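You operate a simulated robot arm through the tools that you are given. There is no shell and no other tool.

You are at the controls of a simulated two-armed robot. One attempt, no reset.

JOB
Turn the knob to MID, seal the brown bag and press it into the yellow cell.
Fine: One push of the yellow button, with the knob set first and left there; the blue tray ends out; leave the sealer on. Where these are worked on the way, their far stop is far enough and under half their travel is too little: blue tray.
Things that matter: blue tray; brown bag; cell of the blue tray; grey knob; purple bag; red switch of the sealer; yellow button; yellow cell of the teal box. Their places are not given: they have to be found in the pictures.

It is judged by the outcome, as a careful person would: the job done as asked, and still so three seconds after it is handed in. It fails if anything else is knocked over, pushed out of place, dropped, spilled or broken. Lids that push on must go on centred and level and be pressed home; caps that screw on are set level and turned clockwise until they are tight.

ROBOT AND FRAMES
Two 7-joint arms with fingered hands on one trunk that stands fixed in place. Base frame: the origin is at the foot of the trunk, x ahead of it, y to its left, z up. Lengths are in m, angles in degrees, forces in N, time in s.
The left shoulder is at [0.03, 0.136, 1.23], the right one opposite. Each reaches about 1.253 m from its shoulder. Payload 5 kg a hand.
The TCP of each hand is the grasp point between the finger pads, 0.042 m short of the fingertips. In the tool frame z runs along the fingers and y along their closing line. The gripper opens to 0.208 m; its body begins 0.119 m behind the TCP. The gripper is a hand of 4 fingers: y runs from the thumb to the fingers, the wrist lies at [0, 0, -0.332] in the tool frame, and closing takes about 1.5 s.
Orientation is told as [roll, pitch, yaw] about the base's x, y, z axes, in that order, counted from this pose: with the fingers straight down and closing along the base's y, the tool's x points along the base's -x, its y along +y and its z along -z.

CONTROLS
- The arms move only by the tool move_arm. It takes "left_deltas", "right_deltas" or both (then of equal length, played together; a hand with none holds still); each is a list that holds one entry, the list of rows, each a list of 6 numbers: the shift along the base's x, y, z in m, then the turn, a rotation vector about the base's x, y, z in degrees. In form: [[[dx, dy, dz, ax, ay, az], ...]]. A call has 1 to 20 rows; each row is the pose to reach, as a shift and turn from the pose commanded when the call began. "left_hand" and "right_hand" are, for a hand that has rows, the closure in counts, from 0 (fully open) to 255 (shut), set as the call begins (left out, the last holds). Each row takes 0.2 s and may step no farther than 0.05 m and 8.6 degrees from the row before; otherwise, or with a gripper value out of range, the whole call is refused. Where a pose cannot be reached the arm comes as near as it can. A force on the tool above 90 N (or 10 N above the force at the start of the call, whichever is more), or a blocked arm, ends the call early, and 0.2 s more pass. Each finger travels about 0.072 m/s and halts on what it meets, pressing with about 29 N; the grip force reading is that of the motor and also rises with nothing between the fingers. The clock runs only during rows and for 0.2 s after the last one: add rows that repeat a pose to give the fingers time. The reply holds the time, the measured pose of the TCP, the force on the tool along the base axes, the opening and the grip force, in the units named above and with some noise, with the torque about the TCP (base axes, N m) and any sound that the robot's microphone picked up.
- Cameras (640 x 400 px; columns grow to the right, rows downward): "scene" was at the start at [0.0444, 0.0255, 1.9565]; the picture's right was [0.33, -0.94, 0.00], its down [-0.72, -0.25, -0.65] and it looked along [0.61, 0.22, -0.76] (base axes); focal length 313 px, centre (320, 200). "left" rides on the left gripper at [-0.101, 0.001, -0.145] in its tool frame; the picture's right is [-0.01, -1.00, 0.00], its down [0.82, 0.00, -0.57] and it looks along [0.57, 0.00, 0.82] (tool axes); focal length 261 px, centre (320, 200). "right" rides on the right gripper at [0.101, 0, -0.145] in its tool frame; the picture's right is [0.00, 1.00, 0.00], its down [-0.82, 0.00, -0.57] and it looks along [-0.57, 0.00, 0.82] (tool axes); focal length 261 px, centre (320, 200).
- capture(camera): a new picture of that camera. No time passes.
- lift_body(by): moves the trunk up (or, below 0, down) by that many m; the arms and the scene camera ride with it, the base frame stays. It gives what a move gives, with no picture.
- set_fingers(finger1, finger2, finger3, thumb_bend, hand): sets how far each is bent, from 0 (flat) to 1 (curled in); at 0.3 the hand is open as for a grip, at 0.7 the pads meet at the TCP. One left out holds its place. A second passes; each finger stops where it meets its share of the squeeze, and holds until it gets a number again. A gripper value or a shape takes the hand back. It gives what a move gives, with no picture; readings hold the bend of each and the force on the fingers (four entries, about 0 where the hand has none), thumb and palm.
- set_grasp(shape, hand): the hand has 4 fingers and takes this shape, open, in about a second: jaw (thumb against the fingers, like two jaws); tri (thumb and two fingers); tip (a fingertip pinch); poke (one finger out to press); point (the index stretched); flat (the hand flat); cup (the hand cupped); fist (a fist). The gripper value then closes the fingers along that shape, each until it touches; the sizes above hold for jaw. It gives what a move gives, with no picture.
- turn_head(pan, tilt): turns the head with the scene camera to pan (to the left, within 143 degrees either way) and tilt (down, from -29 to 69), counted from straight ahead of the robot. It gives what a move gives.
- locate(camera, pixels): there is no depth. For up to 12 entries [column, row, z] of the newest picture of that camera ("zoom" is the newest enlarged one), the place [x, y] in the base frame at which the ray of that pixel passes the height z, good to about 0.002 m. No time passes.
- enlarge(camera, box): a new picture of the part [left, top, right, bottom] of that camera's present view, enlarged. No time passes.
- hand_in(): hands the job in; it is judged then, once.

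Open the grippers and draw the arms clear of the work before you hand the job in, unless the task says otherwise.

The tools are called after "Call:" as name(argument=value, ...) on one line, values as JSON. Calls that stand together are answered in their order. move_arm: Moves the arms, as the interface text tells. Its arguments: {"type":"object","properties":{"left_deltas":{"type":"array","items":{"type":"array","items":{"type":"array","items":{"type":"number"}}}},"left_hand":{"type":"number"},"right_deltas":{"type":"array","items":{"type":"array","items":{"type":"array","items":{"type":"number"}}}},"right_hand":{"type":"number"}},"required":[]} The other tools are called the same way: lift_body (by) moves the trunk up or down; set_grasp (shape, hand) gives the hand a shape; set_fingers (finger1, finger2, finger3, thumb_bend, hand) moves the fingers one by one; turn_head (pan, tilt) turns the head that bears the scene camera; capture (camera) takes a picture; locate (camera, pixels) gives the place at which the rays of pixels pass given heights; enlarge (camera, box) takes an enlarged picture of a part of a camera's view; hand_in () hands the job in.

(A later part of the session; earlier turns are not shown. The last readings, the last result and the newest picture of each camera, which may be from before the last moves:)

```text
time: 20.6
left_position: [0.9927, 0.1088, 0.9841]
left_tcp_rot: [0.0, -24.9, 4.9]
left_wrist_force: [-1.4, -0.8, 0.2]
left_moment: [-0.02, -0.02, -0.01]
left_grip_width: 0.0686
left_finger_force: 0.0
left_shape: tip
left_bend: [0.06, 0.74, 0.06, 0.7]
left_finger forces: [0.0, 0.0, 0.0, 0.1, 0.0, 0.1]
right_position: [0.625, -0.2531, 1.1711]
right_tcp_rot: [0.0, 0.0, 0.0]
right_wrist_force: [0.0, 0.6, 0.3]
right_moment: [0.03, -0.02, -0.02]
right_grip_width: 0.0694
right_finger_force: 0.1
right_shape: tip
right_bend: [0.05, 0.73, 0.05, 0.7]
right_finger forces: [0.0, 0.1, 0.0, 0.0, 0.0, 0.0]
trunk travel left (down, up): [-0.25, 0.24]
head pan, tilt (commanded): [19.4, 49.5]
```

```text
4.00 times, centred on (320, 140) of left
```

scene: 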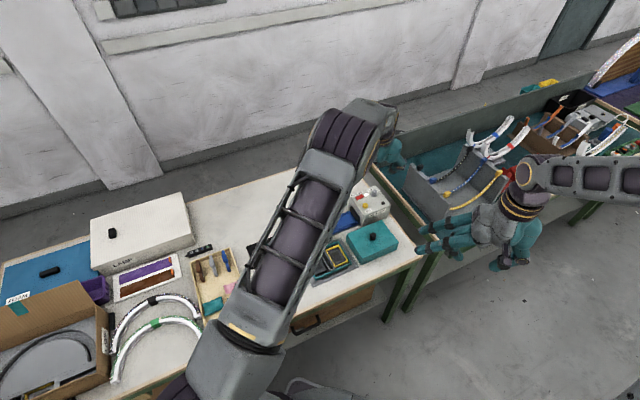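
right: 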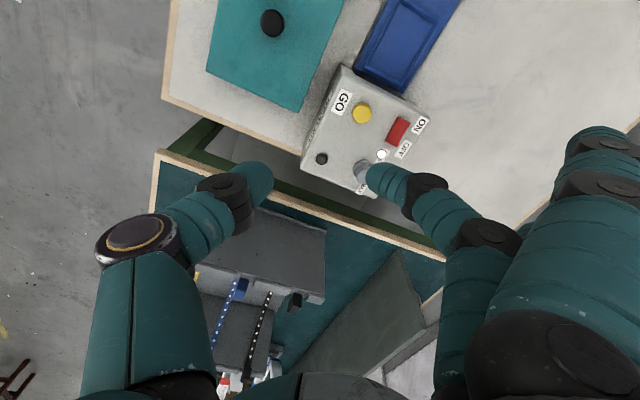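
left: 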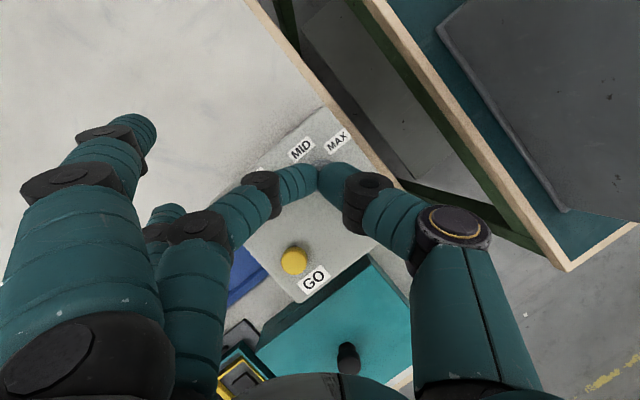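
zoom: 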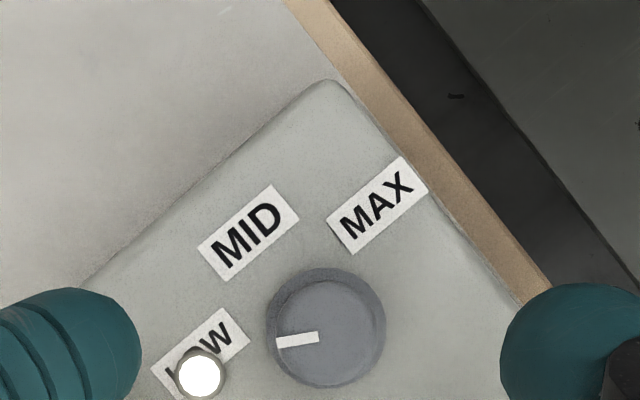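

Knob is unchanged. To understand the finger geometry I test on the idle right hand: set its fingers in a two-finger jaw-type pinch and look from the scene camera.

Call:
set_fingers(hand="right", finger1=0.0, finger2=0.6, finger3=0.0, thumb_bend=0.6)

Call:
capture(camera="right")

Call:
enlarge(camera="scene", box=[400, 170, 560, 270])

```text
time: 21.6
left_position: [0.9935, 0.1092, 0.9829]
left_tcp_rot: [0.0, -24.9, 5.0]
left_wrist_force: [-0.6, 0.5, 0.2]
left_moment: [-0.01, -0.01, 0.03]
left_grip_width: 0.0689
left_finger_force: 0.0
left_shape: tip
left_bend: [0.06, 0.74, 0.06, 0.7]
left_finger forces: [0.0, 0.1, 0.2, 0.0, 0.0, 0.1]
right_position: [0.6241, -0.253, 1.1718]
right_tcp_rot: [0.0, 0.1, -0.1]
right_wrist_force: [-0.1, 0.2, -0.5]
right_moment: [-0.01, -0.01, -0.01]
right_grip_width: 0.195
right_finger_force: 0.1
right_shape: fingers
right_bend: [0.0, 0.6, 0.0, 0.6]
right_finger forces: [0.1, 0.1, 0.0, 0.1, 0.0, 0.1]
trunk travel left (down, up): [-0.25, 0.24]
head pan, tilt (commanded): [19.4, 49.5]
```

```text
taken
```

right: 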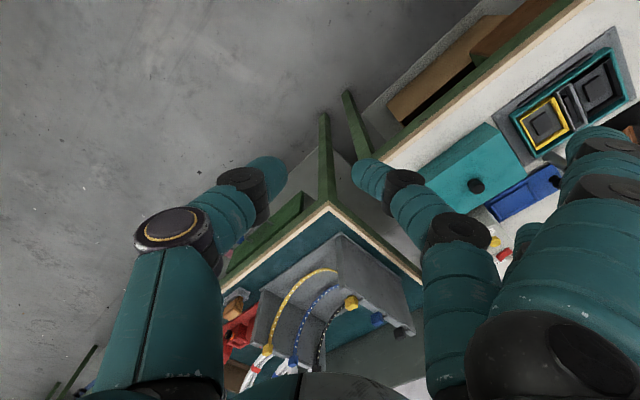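

```text
4.00 times, centred on (480, 220) of scene
```

zoom: 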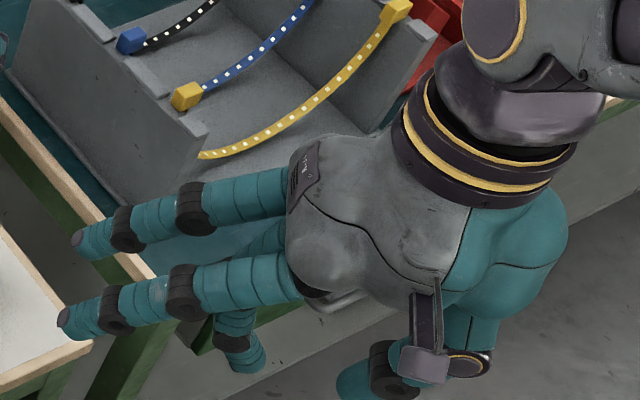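

Fingertips incline inward, so the tips must go lower: knob top is nearer 0.919 and the surface 0.893. I turn to yaw −10° (clear of the lamp), then descend to TCP z≈0.938.

Call:
move_arm(left_deltas=[[[0, 0.002, 0, 0, 0, -7.5], [-0.0006, 0.0034, 0, 0, 0, -15], [-0.0006, 0.0034, 0, 0, 0, -15], [-0.0006, 0.0034, -0.015, 0, 0, -15], [-0.0006, 0.0034, -0.028, 0, 0, -15], [-0.0006, 0.0034, -0.036, 0, 0, -15], [-0.0006, 0.0034, -0.041, 0, 0, -15], [-0.0006, 0.0034, -0.045, 0, 0, -15], [-0.0006, 0.0034, -0.045, 0, 0, -15]]])

Call:
capture(camera="left")

Call:
enlarge(camera="left", box=[240, 110, 400, 210])

```text
time: 23.6
left_position: [0.9928, 0.1126, 0.9382]
left_tcp_rot: [0.0, -25.1, -9.9]
left_wrist_force: [-0.1, -0.4, 3.0]
left_moment: [-0.17, -0.02, 0.0]
left_grip_width: 0.0687
left_finger_force: 0.1
left_shape: tip
left_bend: [0.05, 0.74, 0.05, 0.7]
left_finger forces: [0.0, 0.1, 0.0, 0.0, 3.1, 0.0]
right_position: [0.6244, -0.2519, 1.1721]
right_tcp_rot: [0.1, 0.0, 0.0]
right_wrist_force: [-0.1, 0.3, 0.3]
right_moment: [-0.04, 0.04, 0.03]
right_grip_width: 0.1953
right_finger_force: 0.1
right_shape: fingers
right_bend: [0.0, 0.6, 0.0, 0.6]
right_finger forces: [0.0, 0.0, 0.0, 0.1, 0.0, 0.0]
trunk travel left (down, up): [-0.25, 0.24]
head pan, tilt (commanded): [19.4, 49.5]
```

```text
taken
```

left: 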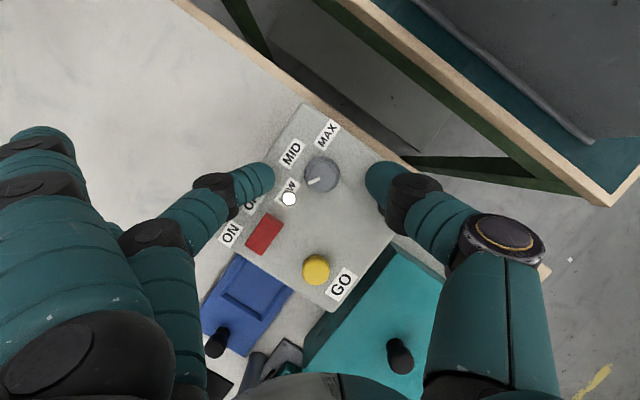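

```text
4.00 times, centred on (320, 160) of left
```

zoom: 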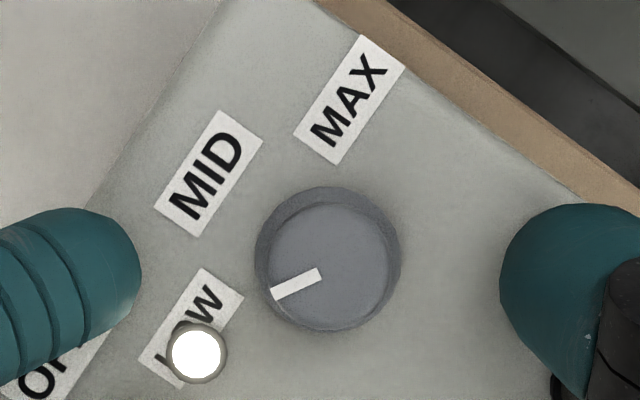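

The thumb tip touches something lightly (3 N). I raise 4 mm and narrow the opening to keep the thumb away from the black button.

Call:
move_arm(left_deltas=[[[0, 0, 0.004, 0, 0, 0], [0, 0, 0.004, 0, 0, 0], [0, 0, 0.004, 0, 0, 0]]], left_hand=200)

Call:
capture(camera="left")

Call:
enlarge(camera="left", box=[240, 110, 400, 210])

```text
time: 24.4
left_position: [0.993, 0.1135, 0.9415]
left_tcp_rot: [-0.1, -24.9, -10.0]
left_wrist_force: [0.3, -0.6, 0.1]
left_moment: [-0.02, 0.0, -0.01]
left_grip_width: 0.0453
left_finger_force: 0.0
left_shape: tip
left_bend: [0.05, 0.73, 0.05, 0.7]
left_finger forces: [0.0, 0.1, 0.0, 0.0, 0.0, 0.1]
right_position: [0.6247, -0.2524, 1.1725]
right_tcp_rot: [0.0, 0.0, 0.0]
right_wrist_force: [0.5, -0.5, 0.0]
right_moment: [0.01, 0.0, 0.02]
right_grip_width: 0.1953
right_finger_force: 0.0
right_shape: fingers
right_bend: [0.0, 0.6, 0.0, 0.6]
right_finger forces: [0.1, 0.0, 0.1, 0.0, 0.0, 0.0]
trunk travel left (down, up): [-0.25, 0.24]
head pan, tilt (commanded): [19.4, 49.5]
```

```text
taken
```

left: 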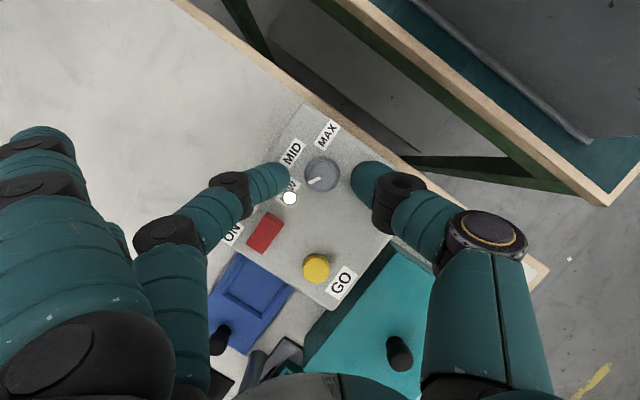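

```text
4.00 times, centred on (320, 160) of left
```

zoom: 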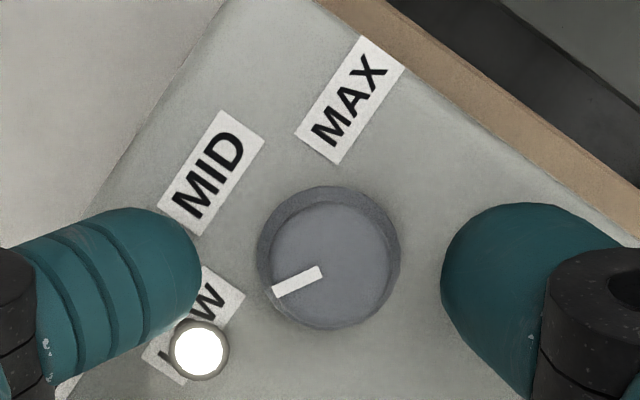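

No contact now; the knob lies between the tips. I shift 2 mm forward and close.

Call:
move_arm(left_deltas=[[[0.002, -0.0003, -0.001, 0, 0, 0], [0.002, -0.0003, -0.001, 0, 0, 0], [0.002, -0.0003, -0.001, 0, 0, 0], [0.002, -0.0003, -0.001, 0, 0, 0], [0.002, -0.0003, -0.001, 0, 0, 0]]], left_hand=240)

Call:
capture(camera="left")

Call:
enlarge(camera="left", box=[240, 110, 400, 210])

```text
time: 25.6
left_position: [0.9939, 0.1107, 0.9403]
left_tcp_rot: [0.0, -25.0, -10.0]
left_wrist_force: [-2.1, -2.5, -0.7]
left_moment: [-0.06, 0.07, -0.11]
left_grip_width: 0.0179
left_finger_force: 29.0
left_shape: tip
left_bend: [0.27, 0.72, 0.27, 0.7]
left_finger forces: [0.1, 23.9, 0.0, 0.0, 27.4, 0.1]
right_position: [0.6238, -0.253, 1.172]
right_tcp_rot: [0.0, 0.0, 0.0]
right_wrist_force: [1.1, 0.1, 0.6]
right_moment: [-0.03, 0.01, 0.01]
right_grip_width: 0.1952
right_finger_force: 0.0
right_shape: fingers
right_bend: [0.0, 0.6, 0.0, 0.6]
right_finger forces: [0.0, 0.1, 0.0, 0.0, 0.1, 0.0]
trunk travel left (down, up): [-0.25, 0.24]
head pan, tilt (commanded): [19.4, 49.5]
```

```text
taken
```

left: 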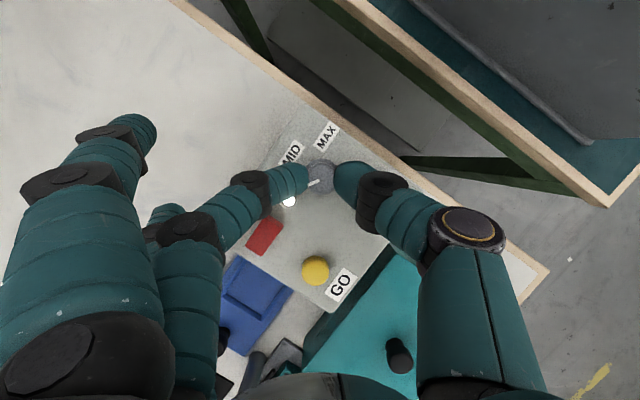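

```text
4.00 times, centred on (320, 160) of left
```

zoom: 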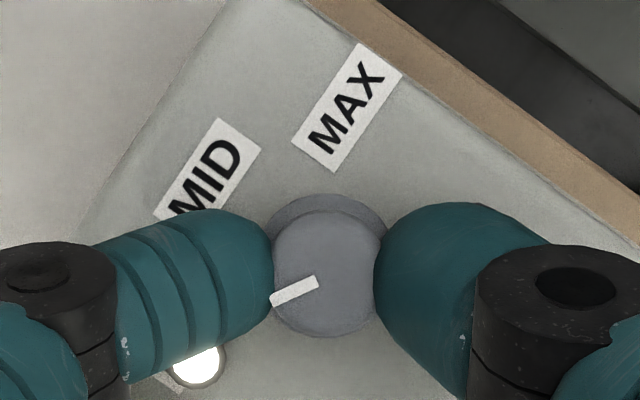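

The pinch now holds the knob body (width 0.018, both tips loaded, no lift force). I rotate 40° clockwise about the knob axis in 5° steps.

Call:
move_arm(left_deltas=[[[0.0002, 0.0011, 0, 0, 0, -5], [0.0006, 0.0022, 0, 0, 0, -10], [0.001, 0.0032, 0, 0, 0, -15], [0.0015, 0.0042, 0, 0, 0, -20], [0.0021, 0.0052, 0, 0, 0, -25], [0.0028, 0.0061, 0, 0, 0, -30], [0.0035, 0.0069, 0, 0, 0, -35], [0.0043, 0.0077, 0, 0, 0, -40]]])

Call:
capture(camera="left")

Call:
enlarge(camera="left", box=[240, 110, 400, 210])

```text
time: 27.4
left_position: [0.9981, 0.1187, 0.9396]
left_tcp_rot: [0.0, -25.1, -50.0]
left_wrist_force: [5.0, -5.7, -3.0]
left_moment: [-0.11, -0.15, 0.04]
left_grip_width: 0.0178
left_finger_force: 28.7
left_shape: tip
left_bend: [0.28, 0.72, 0.28, 0.7]
left_finger forces: [0.0, 25.0, 0.1, 0.1, 26.2, 0.0]
right_position: [0.6251, -0.2524, 1.1719]
right_tcp_rot: [0.0, 0.0, 0.0]
right_wrist_force: [0.5, 0.1, 0.4]
right_moment: [-0.02, -0.01, 0.04]
right_grip_width: 0.1952
right_finger_force: 0.2
right_shape: fingers
right_bend: [0.0, 0.6, 0.0, 0.6]
right_finger forces: [0.0, 0.0, 0.0, 0.0, 0.0, 0.1]
trunk travel left (down, up): [-0.25, 0.24]
head pan, tilt (commanded): [19.4, 49.5]
```

```text
taken
```

left: 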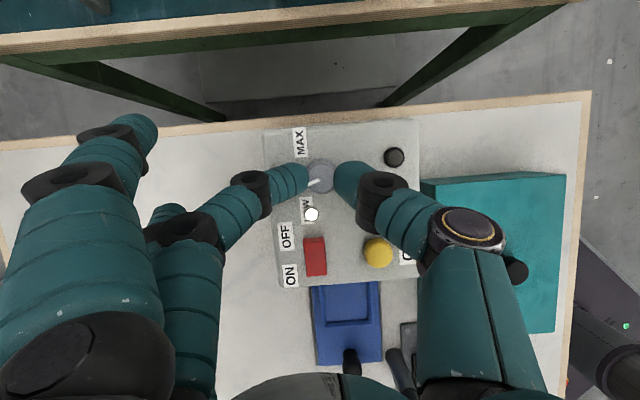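

```text
4.00 times, centred on (320, 160) of left
```

zoom: 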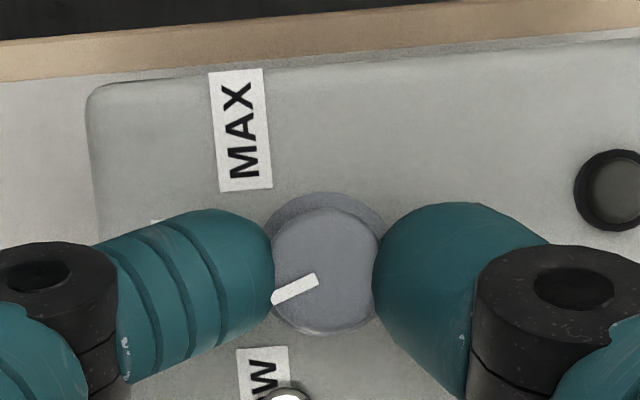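

The knob turned with the hand: pointer now ~24° below image-left while MID is ~4.6° below left, so ≈19° remain. Reach is near its limit here, so I open, turn the hand back 20°, and look before regripping.

Call:
move_arm(left_deltas=[[[0, 0, 0, 0, 0, 0], [0, 0, 0, 0, 0, 0], [0, 0, 0, 0, 0, 0], [-0.0007, -0.0008, 0, 0, 0, 5], [-0.0015, -0.0016, 0, 0, 0, 10], [-0.0022, -0.0025, 0, 0, 0, 15], [-0.0028, -0.0035, 0, 0, 0, 20], [-0.0028, -0.0035, 0, 0, 0, 20]]], left_hand=200)

Call:
capture(camera="left")

Call:
enlarge(camera="left", box=[240, 110, 400, 210])

```text
time: 29.2
left_position: [0.9959, 0.1172, 0.9402]
left_tcp_rot: [0.1, -25.0, -29.9]
left_wrist_force: [0.7, 0.5, -0.4]
left_moment: [-0.01, -0.03, -0.01]
left_grip_width: 0.0447
left_finger_force: 0.0
left_shape: tip
left_bend: [0.05, 0.73, 0.05, 0.7]
left_finger forces: [0.0, 0.1, 0.0, 0.1, 0.0, 0.0]
right_position: [0.6241, -0.2522, 1.1729]
right_tcp_rot: [-0.1, 0.1, 0.1]
right_wrist_force: [-0.2, 0.5, -0.2]
right_moment: [-0.05, 0.03, 0.02]
right_grip_width: 0.195
right_finger_force: 0.0
right_shape: fingers
right_bend: [0.0, 0.6, 0.0, 0.6]
right_finger forces: [0.1, 0.1, 0.1, 0.0, 0.0, 0.0]
trunk travel left (down, up): [-0.25, 0.24]
head pan, tilt (commanded): [19.4, 49.5]
```

```text
taken
```

left: 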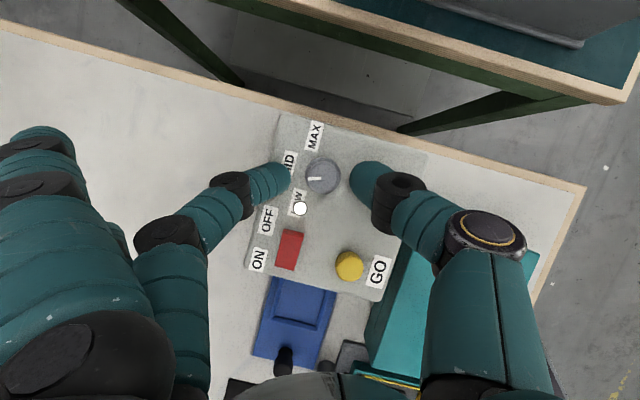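

```text
4.00 times, centred on (320, 160) of left
```

zoom: 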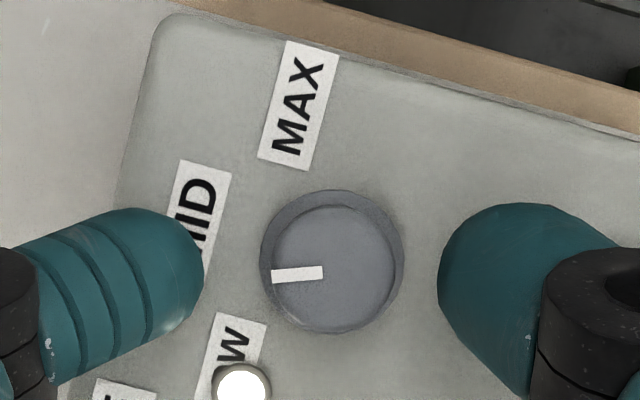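

Pointer is 4.6° below image-left, MID is ~15° above left: 19.5° left to go. I regrip and rotate by that.

Call:
move_arm(left_deltas=[[[0, 0, 0, 0, 0, 0], [0, 0, 0, 0, 0, 0], [0, 0, 0, 0, 0, 0], [0, 0, 0, 0, 0, 0], [0.0006, 0.001, 0, 0, 0, -5], [0.0013, 0.0019, 0, 0, 0, -10], [0.002, 0.0027, 0, 0, 0, -15], [0.0027, 0.0034, 0, 0, 0, -19.5], [0.0027, 0.0034, 0, 0, 0, -19.5]]], left_hand=240)

Call:
move_arm(left_deltas=[[[0, 0, 0, 0, 0, 0], [0, 0, 0, 0, 0, 0], [0, 0, 0, 0, 0, 0], [0, 0, 0.01, 0, 0, 0], [0, 0, 0.03, 0, 0, 0], [0, 0, 0.06, 0, 0, 0], [0, 0, 0.06, 0, 0, 0]]], left_hand=190)

Call:
capture(camera="left")

Call:
enlarge(camera="left", box=[256, 120, 384, 200])

```text
time: 31.2
left_position: [0.9993, 0.1189, 0.939]
left_tcp_rot: [-0.1, -25.1, -49.5]
left_wrist_force: [-0.8, -3.7, 1.8]
left_moment: [-0.09, 0.01, -0.06]
left_grip_width: 0.0169
left_finger_force: 29.6
left_shape: tip
left_bend: [0.28, 0.72, 0.28, 0.7]
left_finger forces: [0.0, 25.2, 0.1, 0.0, 29.0, 0.0]
right_position: [0.6237, -0.2534, 1.1718]
right_tcp_rot: [0.0, 0.0, 0.1]
right_wrist_force: [0.3, -0.4, -0.1]
right_moment: [-0.01, -0.01, 0.01]
right_grip_width: 0.1952
right_finger_force: 0.0
right_shape: fingers
right_bend: [0.0, 0.6, 0.0, 0.6]
right_finger forces: [0.0, 0.0, 0.0, 0.1, 0.0, 0.0]
trunk travel left (down, up): [-0.25, 0.24]
head pan, tilt (commanded): [19.4, 49.5]
```

```text
time: 32.8
left_position: [0.9994, 0.1198, 1.0]
left_tcp_rot: [-0.1, -25.0, -49.4]
left_wrist_force: [-0.3, 0.2, -0.7]
left_moment: [-0.04, 0.03, -0.01]
left_grip_width: 0.0528
left_finger_force: 0.1
left_shape: tip
left_bend: [0.05, 0.73, 0.05, 0.7]
left_finger forces: [0.1, 0.1, 0.0, 0.0, 0.1, 0.0]
right_position: [0.6243, -0.2519, 1.1705]
right_tcp_rot: [0.0, 0.0, 0.0]
right_wrist_force: [-0.1, 0.6, -0.8]
right_moment: [0.01, 0.06, -0.01]
right_grip_width: 0.1951
right_finger_force: 0.1
right_shape: fingers
right_bend: [0.0, 0.6, 0.0, 0.6]
right_finger forces: [0.0, 0.1, 0.0, 0.0, 0.1, 0.1]
trunk travel left (down, up): [-0.25, 0.24]
head pan, tilt (commanded): [19.4, 49.5]
```

```text
taken
```

left: 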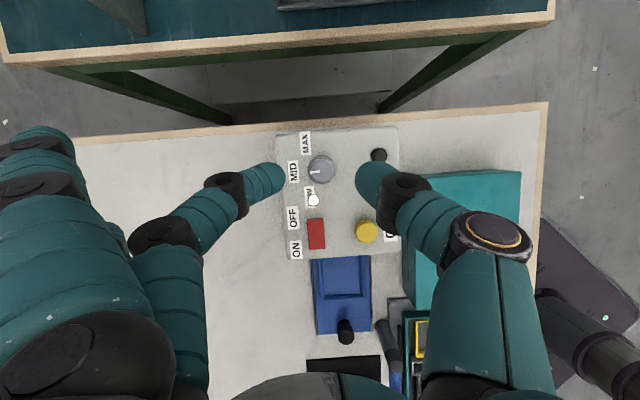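

```text
5.00 times, centred on (320, 160) of left
```

zoom: 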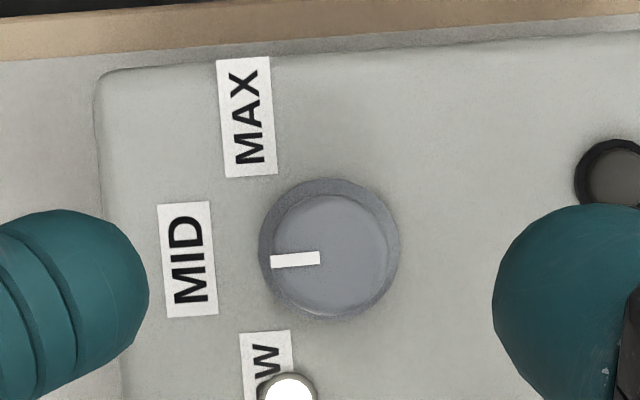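

The pointer is exactly in line with MID (both ≈4° below image-left). Now I raise the left hand and move back over the tray/bag area for a top-down look.

Call:
move_arm(left_deltas=[[[0, 0, 0.04, 0, 0, 6], [-0.01, 0.01, 0.08, 0, 0, 12], [-0.03, 0.03, 0.11, 0, 0, 18], [-0.06, 0.06, 0.13, 0, 0, 24], [-0.09, 0.09, 0.15, 0, 0, 31], [-0.12, 0.12, 0.16, 0, 0, 38], [-0.15, 0.145, 0.17, 0, 0, 44], [-0.18, 0.17, 0.18, 0, 0, 49.5], [-0.2, 0.18, 0.18, 0, 0, 49.5], [-0.2, 0.18, 0.18, 0, 0, 49.5]]])

Call:
capture(camera="left")

Call:
capture(camera="scene")

```text
time: 35.0
left_position: [0.8016, 0.3006, 1.1786]
left_tcp_rot: [0.0, -24.9, 0.2]
left_wrist_force: [0.0, -1.1, -0.4]
left_moment: [0.03, 0.04, 0.01]
left_grip_width: 0.0525
left_finger_force: 0.1
left_shape: tip
left_bend: [0.05, 0.73, 0.05, 0.7]
left_finger forces: [0.1, 0.0, 0.1, 0.0, 0.1, 0.0]
right_position: [0.6246, -0.2541, 1.1722]
right_tcp_rot: [0.0, 0.0, 0.0]
right_wrist_force: [1.0, -0.5, -1.3]
right_moment: [0.02, 0.06, 0.02]
right_grip_width: 0.1953
right_finger_force: 0.1
right_shape: fingers
right_bend: [0.0, 0.6, 0.0, 0.6]
right_finger forces: [0.0, 0.0, 0.0, 0.0, 0.1, 0.1]
trunk travel left (down, up): [-0.25, 0.24]
head pan, tilt (commanded): [19.4, 49.5]
```

```text
taken
```

left: 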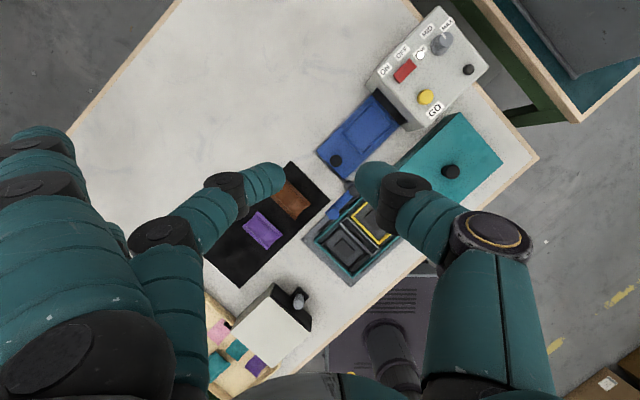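

```text
taken
```

scene: 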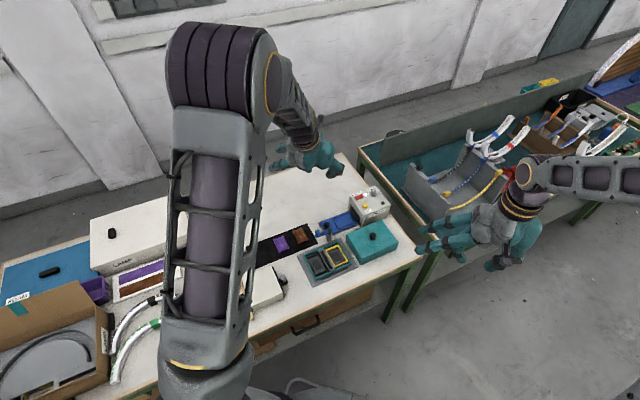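

I enlarge the left view over tray, bags and the teal box.

Call:
enlarge(camera="left", box=[300, 70, 428, 150])

Call:
enlarge(camera="left", box=[300, 170, 412, 240])

Call:
enlarge(camera="left", box=[230, 155, 342, 225])

```text
5.00 times, centred on (364, 110) of left
```

zoom: 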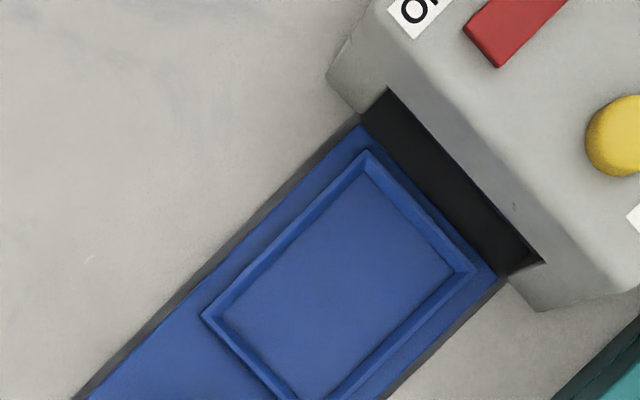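

```text
5.71 times, centred on (356, 205) of left
```

zoom: 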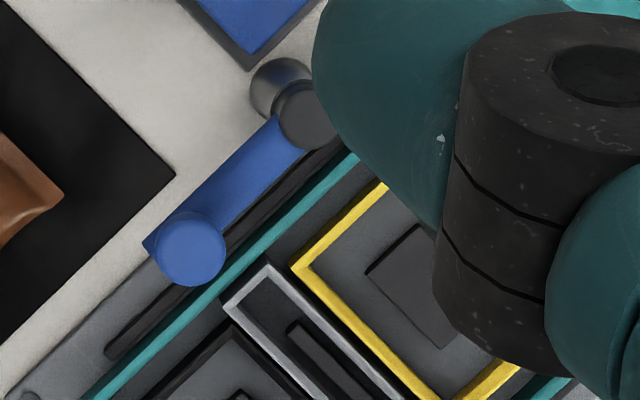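

```text
5.71 times, centred on (286, 190) of left
```

zoom: 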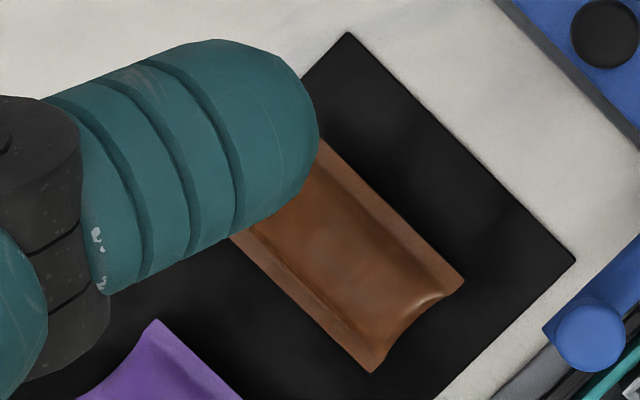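

I locate tray cell corners, tray knob, bag corners and the cell from this top-down view and cross-check with the scene view.

Call:
locate(camera="left", pixels=[[373, 100, 0.815], [395, 124, 0.815], [340.6, 133, 0.815], [336, 159, 0.84], [336, 161, 0.81], [294, 198, 0.805], [311, 204, 0.805], [295.5, 220, 0.805], [253, 230, 0.805], [345, 210, 0.9], [347, 187, 0.9], [400, 113, 0.81]])

Call:
locate(camera="scene", pixels=[[332.3, 217.3, 0.815], [345.5, 210.3, 0.815], [356.5, 221.5, 0.815], [341.5, 229.5, 0.815], [326.5, 224.5, 0.84], [326, 229, 0.81], [329.8, 229.5, 0.88], [318, 231.5, 0.9], [317.5, 231.5, 0.88]])

Call:
enlarge(camera="scene", box=[290, 200, 370, 250])

```text
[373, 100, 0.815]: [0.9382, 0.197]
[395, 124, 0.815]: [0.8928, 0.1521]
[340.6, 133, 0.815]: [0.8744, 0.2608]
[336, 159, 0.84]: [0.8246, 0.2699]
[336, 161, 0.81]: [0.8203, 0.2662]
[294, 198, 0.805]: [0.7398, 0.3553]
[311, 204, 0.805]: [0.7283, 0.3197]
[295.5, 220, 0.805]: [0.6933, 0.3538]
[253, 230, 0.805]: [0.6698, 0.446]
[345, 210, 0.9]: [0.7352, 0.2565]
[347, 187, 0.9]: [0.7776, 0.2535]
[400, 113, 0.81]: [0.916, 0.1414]
```

```text
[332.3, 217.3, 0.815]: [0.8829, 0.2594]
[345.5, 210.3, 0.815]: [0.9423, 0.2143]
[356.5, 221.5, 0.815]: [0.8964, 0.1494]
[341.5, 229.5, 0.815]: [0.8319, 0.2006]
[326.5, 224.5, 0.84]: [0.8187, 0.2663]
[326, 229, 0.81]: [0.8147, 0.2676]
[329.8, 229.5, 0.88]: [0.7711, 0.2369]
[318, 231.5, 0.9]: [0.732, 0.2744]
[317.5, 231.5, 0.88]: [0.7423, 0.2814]
```

```text
8.00 times, centred on (330, 225) of scene
```

zoom: 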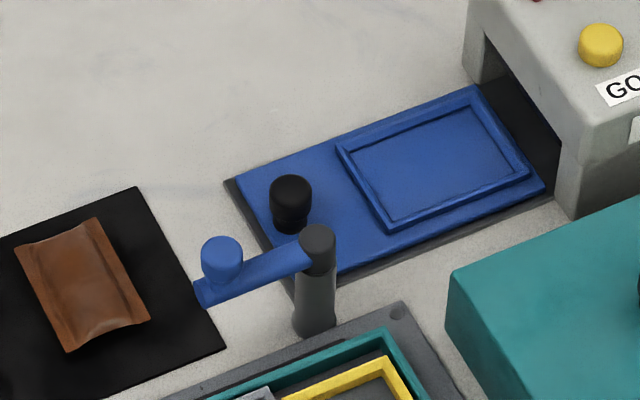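

I check post/lever heights and the tray cell corners with the scene zoom.

Call:
locate(camera="zoom", pixels=[[335, 147, 0.818], [472, 85, 0.818], [530, 178, 0.818], [388, 233, 0.818], [350, 160, 0.812], [473, 100, 0.812], [517, 172, 0.812], [393, 222, 0.812], [290, 190, 0.84], [290, 228, 0.812]])

Call:
locate(camera="zoom", pixels=[[318, 238, 0.86], [318, 238, 0.88], [222, 248, 0.86], [222, 248, 0.88], [314, 325, 0.805], [240, 178, 0.81], [330, 270, 0.81], [545, 190, 0.81], [475, 85, 0.81]])

Call:
locate(camera="left", pixels=[[353.9, 190.1, 0.86], [353.9, 190.1, 0.88], [333.2, 212.5, 0.86], [333.2, 212.5, 0.88], [349, 185.5, 0.81]])

```text
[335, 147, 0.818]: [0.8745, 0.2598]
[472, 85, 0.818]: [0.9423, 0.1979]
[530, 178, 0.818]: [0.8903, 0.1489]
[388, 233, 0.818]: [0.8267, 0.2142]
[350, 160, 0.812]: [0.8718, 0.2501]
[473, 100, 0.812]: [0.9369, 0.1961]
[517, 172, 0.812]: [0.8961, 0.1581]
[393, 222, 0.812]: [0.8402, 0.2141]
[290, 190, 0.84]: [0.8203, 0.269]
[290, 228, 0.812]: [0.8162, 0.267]
```

```text
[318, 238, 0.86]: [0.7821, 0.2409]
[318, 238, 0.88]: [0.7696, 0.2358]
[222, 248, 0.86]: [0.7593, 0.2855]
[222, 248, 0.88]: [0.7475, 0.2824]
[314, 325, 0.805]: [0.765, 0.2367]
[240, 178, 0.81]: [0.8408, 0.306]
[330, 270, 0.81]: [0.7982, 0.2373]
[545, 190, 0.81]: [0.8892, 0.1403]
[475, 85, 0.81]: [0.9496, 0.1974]
```

```text
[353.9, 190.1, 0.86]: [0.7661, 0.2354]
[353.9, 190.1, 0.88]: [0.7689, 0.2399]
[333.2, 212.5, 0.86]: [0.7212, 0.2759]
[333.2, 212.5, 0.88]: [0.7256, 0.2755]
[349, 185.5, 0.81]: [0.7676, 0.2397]
```

Post stands at (0.768,0.238) to z≈0.88, lever knob top at z≈0.907. I open the left hand (jaw) and hover above the tray/lid to measure clearances.

Call:
set_grasp(hand="left", shape="jaw")

Call:
move_arm(left_deltas=[[[0.01, -0.03, -0.02, 0, 0, 0], [0.02, -0.06, -0.04, 0, 0, 0], [0.03, -0.09, -0.06, 0, 0, 0], [0.035, -0.11, -0.07, 0, 0, 0], [0.035, -0.11, -0.07, 0, 0, 0]]], left_hand=0)

Call:
capture(camera="left")

```text
time: 35.9
left_position: [0.8012, 0.301, 1.1791]
left_tcp_rot: [0.0, -25.0, 0.0]
left_wrist_force: [-0.3, 0.7, -0.1]
left_moment: [0.0, -0.02, 0.0]
left_grip_width: 0.2079
left_finger_force: 0.0
left_shape: jaw
left_bend: [0.3, 0.3, 0.3, 0.3]
left_finger forces: [0.0, 0.0, 0.1, 0.1, 0.0, 0.0]
right_position: [0.6243, -0.2519, 1.1723]
right_tcp_rot: [0.0, 0.1, 0.0]
right_wrist_force: [0.7, -0.6, 1.0]
right_moment: [0.0, 0.01, 0.0]
right_grip_width: 0.1952
right_finger_force: 0.0
right_shape: fingers
right_bend: [0.0, 0.6, 0.0, 0.6]
right_finger forces: [0.0, 0.0, 0.1, 0.0, 0.1, 0.0]
trunk travel left (down, up): [-0.25, 0.24]
head pan, tilt (commanded): [19.4, 49.5]
```

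```text
time: 37.1
left_position: [0.835, 0.1906, 1.1091]
left_tcp_rot: [-0.1, -25.0, 0.1]
left_wrist_force: [-0.3, 0.1, 0.6]
left_moment: [-0.04, 0.0, -0.01]
left_grip_width: 0.2077
left_finger_force: 0.2
left_shape: jaw
left_bend: [0.3, 0.3, 0.3, 0.3]
left_finger forces: [0.0, 0.1, 0.1, 0.0, 0.0, 0.0]
right_position: [0.6234, -0.2526, 1.1724]
right_tcp_rot: [0.0, 0.0, 0.0]
right_wrist_force: [0.4, 0.1, -0.4]
right_moment: [-0.03, -0.05, 0.01]
right_grip_width: 0.1951
right_finger_force: 0.1
right_shape: fingers
right_bend: [0.0, 0.6, 0.0, 0.6]
right_finger forces: [0.0, 0.0, 0.0, 0.0, 0.1, 0.0]
trunk travel left (down, up): [-0.25, 0.24]
head pan, tilt (commanded): [19.4, 49.5]
```

```text
taken
```

left: 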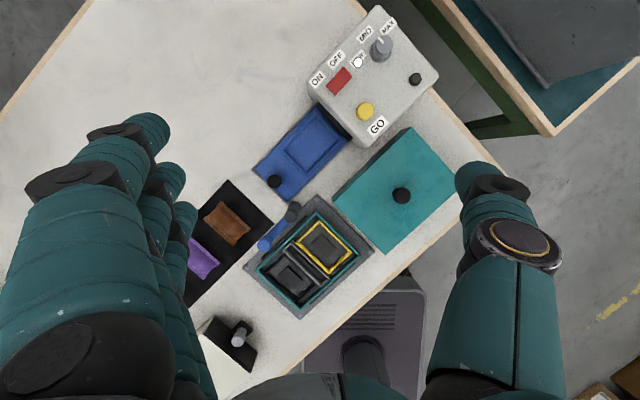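

Great top view. I enlarge the tray and the box.

Call:
enlarge(camera="left", box=[240, 90, 400, 190])

Call:
enlarge(camera="left", box=[240, 190, 384, 280])

Call:
locate(camera="left", pixels=[[332, 204, 0.87], [411, 129, 0.87], [459, 183, 0.87], [385, 253, 0.87], [332, 197, 0.8], [402, 196, 0.89]])

Call:
locate(camera="scene", pixels=[[346.3, 234.4, 0.87], [382, 221, 0.87], [398.2, 247.7, 0.87], [362, 262, 0.87]])

```text
4.00 times, centred on (320, 140) of left
```

zoom: 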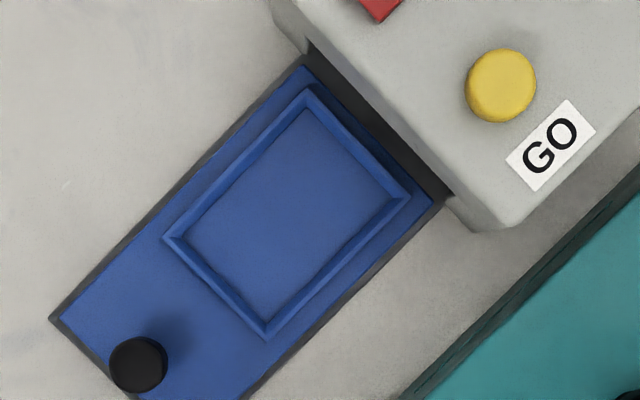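

```text
4.44 times, centred on (312, 235) of left
```

zoom: 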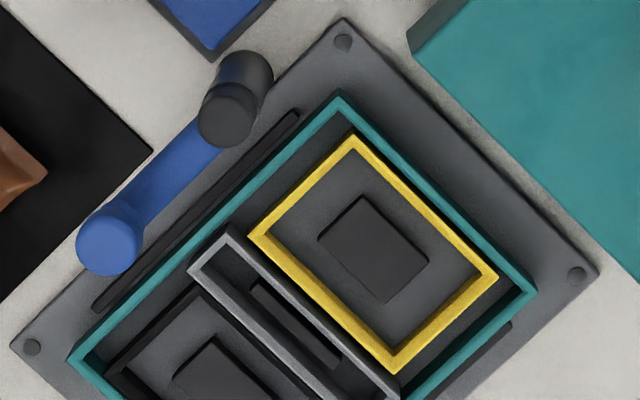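

```text
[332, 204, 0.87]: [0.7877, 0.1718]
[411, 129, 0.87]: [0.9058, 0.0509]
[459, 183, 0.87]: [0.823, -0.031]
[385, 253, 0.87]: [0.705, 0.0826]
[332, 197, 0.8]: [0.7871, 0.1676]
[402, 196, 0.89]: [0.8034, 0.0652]
```

```text
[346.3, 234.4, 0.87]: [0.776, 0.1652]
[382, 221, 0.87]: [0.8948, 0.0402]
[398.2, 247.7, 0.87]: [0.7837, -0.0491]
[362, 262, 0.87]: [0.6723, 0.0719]
```

I locate the tray cell's inner corners, the yellow cell's inner corners and the brown bag in this picture.

Call:
locate(camera="left", pixels=[[317, 117, 0.812], [338.25, 139.25, 0.812], [306.25, 169.5, 0.812], [287, 149.25, 0.812], [274.5, 180.75, 0.84], [317, 112.5, 0.818], [342, 139.25, 0.818], [306.25, 174.5, 0.818], [281.25, 149.25, 0.818]])

Call:
locate(camera="zoom", pixels=[[355, 135, 0.82], [498, 276, 0.82], [395, 372, 0.82], [249, 237, 0.82], [357, 158, 0.82], [475, 276, 0.82], [393, 348, 0.82], [273, 238, 0.82], [372, 250, 0.81], [341, 95, 0.825], [537, 292, 0.825]])

Call:
enlarge(camera="left", box=[180, 180, 276, 240])

```text
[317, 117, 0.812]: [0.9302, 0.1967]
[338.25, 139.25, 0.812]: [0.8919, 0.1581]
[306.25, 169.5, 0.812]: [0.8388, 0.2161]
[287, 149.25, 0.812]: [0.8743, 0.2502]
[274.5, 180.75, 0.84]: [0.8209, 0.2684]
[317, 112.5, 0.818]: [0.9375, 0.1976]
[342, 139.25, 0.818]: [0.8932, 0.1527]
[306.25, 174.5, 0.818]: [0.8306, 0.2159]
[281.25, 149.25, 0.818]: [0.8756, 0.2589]
```

```text
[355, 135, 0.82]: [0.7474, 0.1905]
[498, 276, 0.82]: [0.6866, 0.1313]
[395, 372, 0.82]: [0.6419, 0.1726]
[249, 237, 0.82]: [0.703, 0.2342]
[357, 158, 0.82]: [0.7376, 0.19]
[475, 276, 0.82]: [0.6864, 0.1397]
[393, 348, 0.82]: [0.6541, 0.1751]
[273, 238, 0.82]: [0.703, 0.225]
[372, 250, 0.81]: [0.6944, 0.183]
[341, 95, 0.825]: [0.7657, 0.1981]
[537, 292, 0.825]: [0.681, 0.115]
```

```text
6.67 times, centred on (228, 210) of left
```

zoom: 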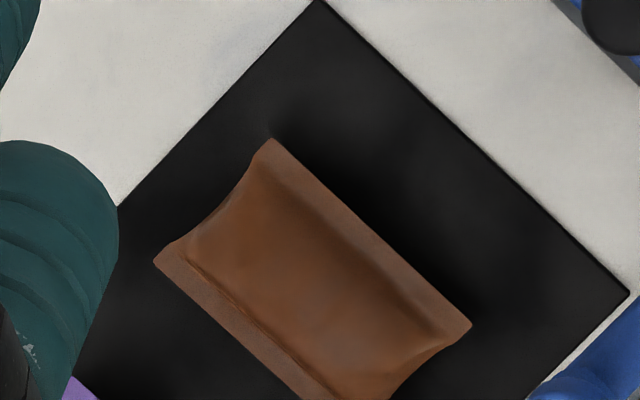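

I locate the brown bag's corners in this zoom.

Call:
locate(camera="zoom", pixels=[[268, 138, 0.806], [472, 325, 0.806], [153, 262, 0.806], [320, 0, 0.8], [630, 293, 0.8], [310, 265, 0.81], [240, 190, 0.806]])

Call:
enlarge(camera="left", box=[190, 195, 270, 245])

Call:
enlarge(camera="scene", box=[286, 220, 326, 245])

```text
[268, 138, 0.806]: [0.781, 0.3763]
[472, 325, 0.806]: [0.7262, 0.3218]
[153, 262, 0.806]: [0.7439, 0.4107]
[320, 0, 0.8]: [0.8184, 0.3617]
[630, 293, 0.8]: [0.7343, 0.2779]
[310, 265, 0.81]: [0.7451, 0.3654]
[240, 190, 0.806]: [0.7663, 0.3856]
```

```text
8.00 times, centred on (230, 220) of left
```

zoom: 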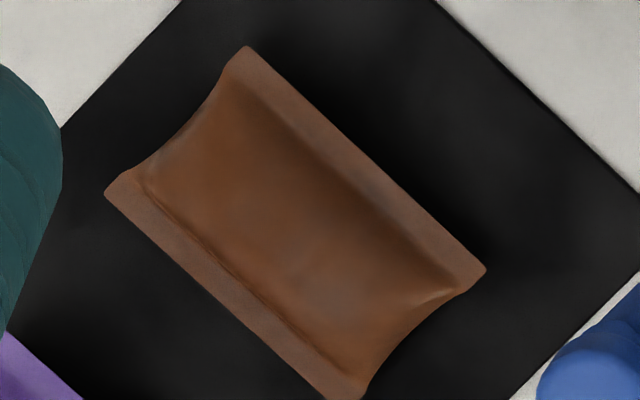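

```text
16.00 times, centred on (306, 232) of scene
```

zoom: 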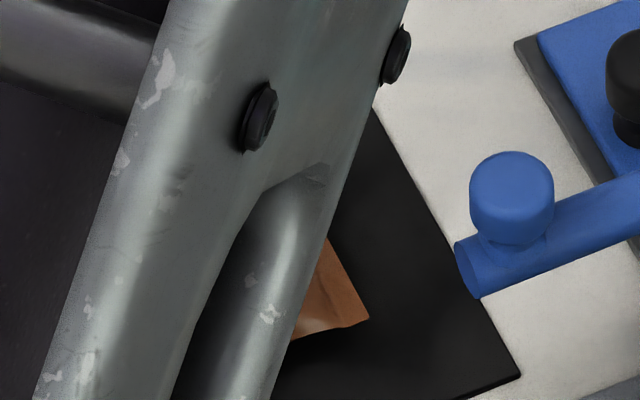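

The bag's flanges sit at z≈0.817 (pillow ~0.03 thick), centre ≈(0.738,0.362), short axis along 135°. I move the left hand vertical with yaw 45° above it, part closed.

Call:
move_arm(left_deltas=[[[-0.014, 0.025, 0.0, -1.4, 3.4, 6.3], [-0.028, 0.05, 0.0, -2.8, 6.8, 12.6], [-0.042, 0.075, -0.01, -4.2, 10.2, 19.0], [-0.056, 0.1, -0.03, -5.6, 13.5, 25.3], [-0.07, 0.125, -0.05, -7.0, 16.9, 31.6], [-0.084, 0.15, -0.07, -8.4, 20.3, 38.0], [-0.096, 0.1726, -0.091, -9.8, 23.7, 44.3], [-0.096, 0.1726, -0.091, -9.8, 23.7, 44.3], [-0.096, 0.1726, -0.091, -9.8, 23.7, 44.3]]], left_hand=150)

Call:
capture(camera="left")

```text
time: 39.1
left_position: [0.7381, 0.362, 1.017]
left_tcp_rot: [0.0, 0.0, 45.1]
left_wrist_force: [-0.1, 0.8, 0.2]
left_moment: [-0.07, 0.01, 0.0]
left_grip_width: 0.0862
left_finger_force: 0.1
left_shape: jaw
left_bend: [0.73, 0.73, 0.73, 0.7]
left_finger forces: [0.1, 0.0, 0.0, 0.0, 0.1, 0.0]
right_position: [0.6246, -0.2522, 1.1714]
right_tcp_rot: [-0.2, 0.0, 0.1]
right_wrist_force: [0.2, 0.4, -0.2]
right_moment: [-0.08, 0.06, -0.01]
right_grip_width: 0.1948
right_finger_force: 0.1
right_shape: fingers
right_bend: [0.0, 0.6, 0.0, 0.6]
right_finger forces: [0.0, 0.0, 0.0, 0.1, 0.0, 0.0]
trunk travel left (down, up): [-0.25, 0.24]
head pan, tilt (commanded): [19.4, 49.5]
```

```text
taken
```

left: 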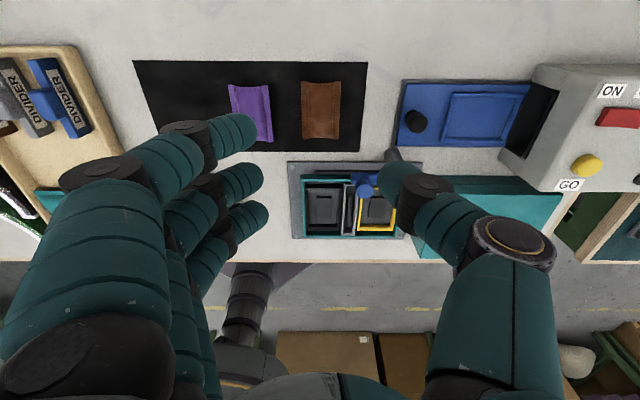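

The bag at (321,110) is right below the TCP as planned. I descend to TCP z=0.90 with opening ~0.074 and look again.

Call:
move_arm(left_deltas=[[[0, 0, -0.03, 0, 0, 0], [0, 0, -0.06, 0, 0, 0], [0, 0, -0.09, 0, 0, 0], [0, 0, -0.12, 0, 0, 0], [0, 0, -0.12, 0, 0, 0]]], left_hand=165)

Call:
capture(camera="left")

Call:
enlarge(camera="left", box=[220, 90, 420, 215])

```text
time: 40.3
left_position: [0.7367, 0.3599, 0.8981]
left_tcp_rot: [0.0, 0.0, 45.0]
left_wrist_force: [-0.7, 0.5, 0.0]
left_moment: [0.01, -0.05, 0.02]
left_grip_width: 0.0741
left_finger_force: 0.1
left_shape: jaw
left_bend: [0.73, 0.73, 0.73, 0.7]
left_finger forces: [0.0, 0.0, 0.0, 0.1, 0.0, 0.1]
right_position: [0.623, -0.2526, 1.1727]
right_tcp_rot: [0.1, -0.1, 0.0]
right_wrist_force: [-0.2, 0.0, -0.3]
right_moment: [-0.01, -0.05, 0.02]
right_grip_width: 0.1953
right_finger_force: 0.1
right_shape: fingers
right_bend: [0.0, 0.6, 0.0, 0.6]
right_finger forces: [0.0, 0.1, 0.1, 0.1, 0.0, 0.0]
trunk travel left (down, up): [-0.25, 0.24]
head pan, tilt (commanded): [19.4, 49.5]
```

```text
taken
```

left: 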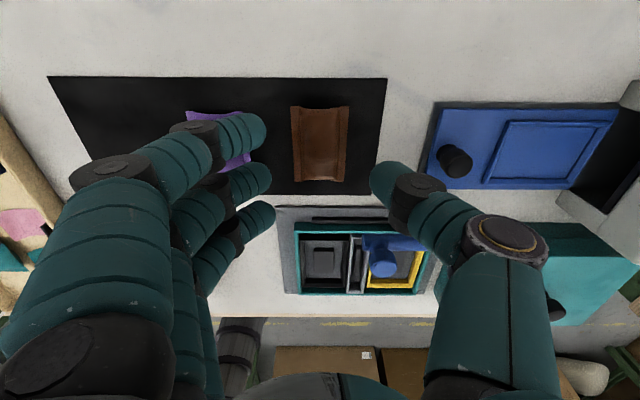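

```text
3.20 times, centred on (320, 152) of left
```

zoom: 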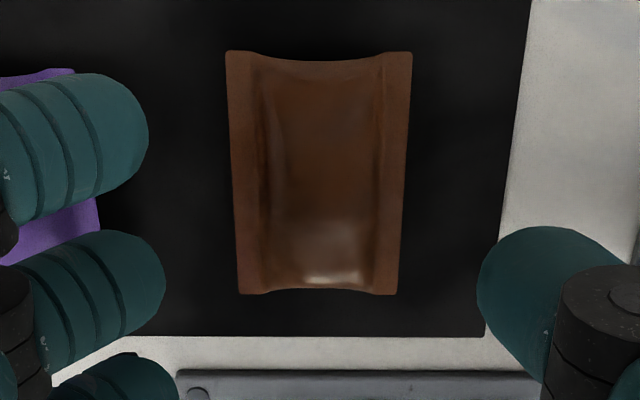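

The bag is centred laterally and offset about 3.5 mm away; I shift by (+0.0025,+0.0025), descend to TCP z≈0.85.

Call:
move_arm(left_deltas=[[[0.0025, 0.0025, -0.015, 0, 0, 0], [0.0025, 0.0025, -0.03, 0, 0, 0], [0.0025, 0.0025, -0.042, 0, 0, 0], [0.0025, 0.0025, -0.05, 0, 0, 0], [0.0025, 0.0025, -0.05, 0, 0, 0]]])

Call:
capture(camera="left")

Call:
enlarge(camera="left", box=[220, 110, 420, 235])

```text
time: 41.5
left_position: [0.7407, 0.3642, 0.8497]
left_tcp_rot: [0.0, 0.1, 45.0]
left_wrist_force: [2.6, -2.6, 3.6]
left_moment: [0.07, 0.21, 0.09]
left_grip_width: 0.0731
left_finger_force: 0.0
left_shape: jaw
left_bend: [0.73, 0.74, 0.74, 0.7]
left_finger forces: [0.0, 2.3, 2.3, 0.1, 0.1, 0.1]
right_position: [0.6237, -0.2521, 1.1708]
right_tcp_rot: [0.0, 0.0, 0.0]
right_wrist_force: [-0.1, 0.0, 0.4]
right_moment: [-0.02, 0.01, 0.0]
right_grip_width: 0.195
right_finger_force: 0.1
right_shape: fingers
right_bend: [0.0, 0.6, 0.0, 0.6]
right_finger forces: [0.0, 0.1, 0.1, 0.0, 0.0, 0.0]
trunk travel left (down, up): [-0.25, 0.24]
head pan, tilt (commanded): [19.4, 49.5]
```

```text
taken
```

left: 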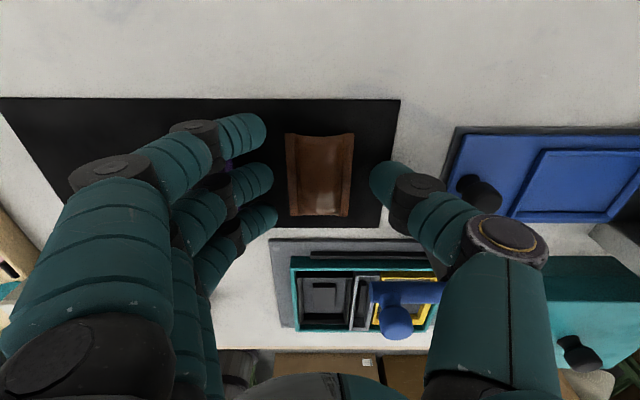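

```text
3.20 times, centred on (320, 172) of left
```

zoom: 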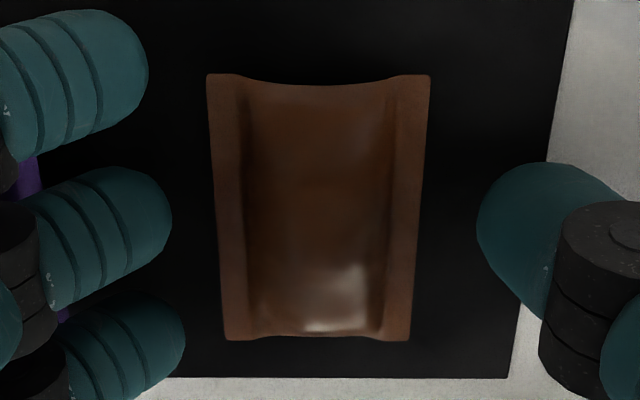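

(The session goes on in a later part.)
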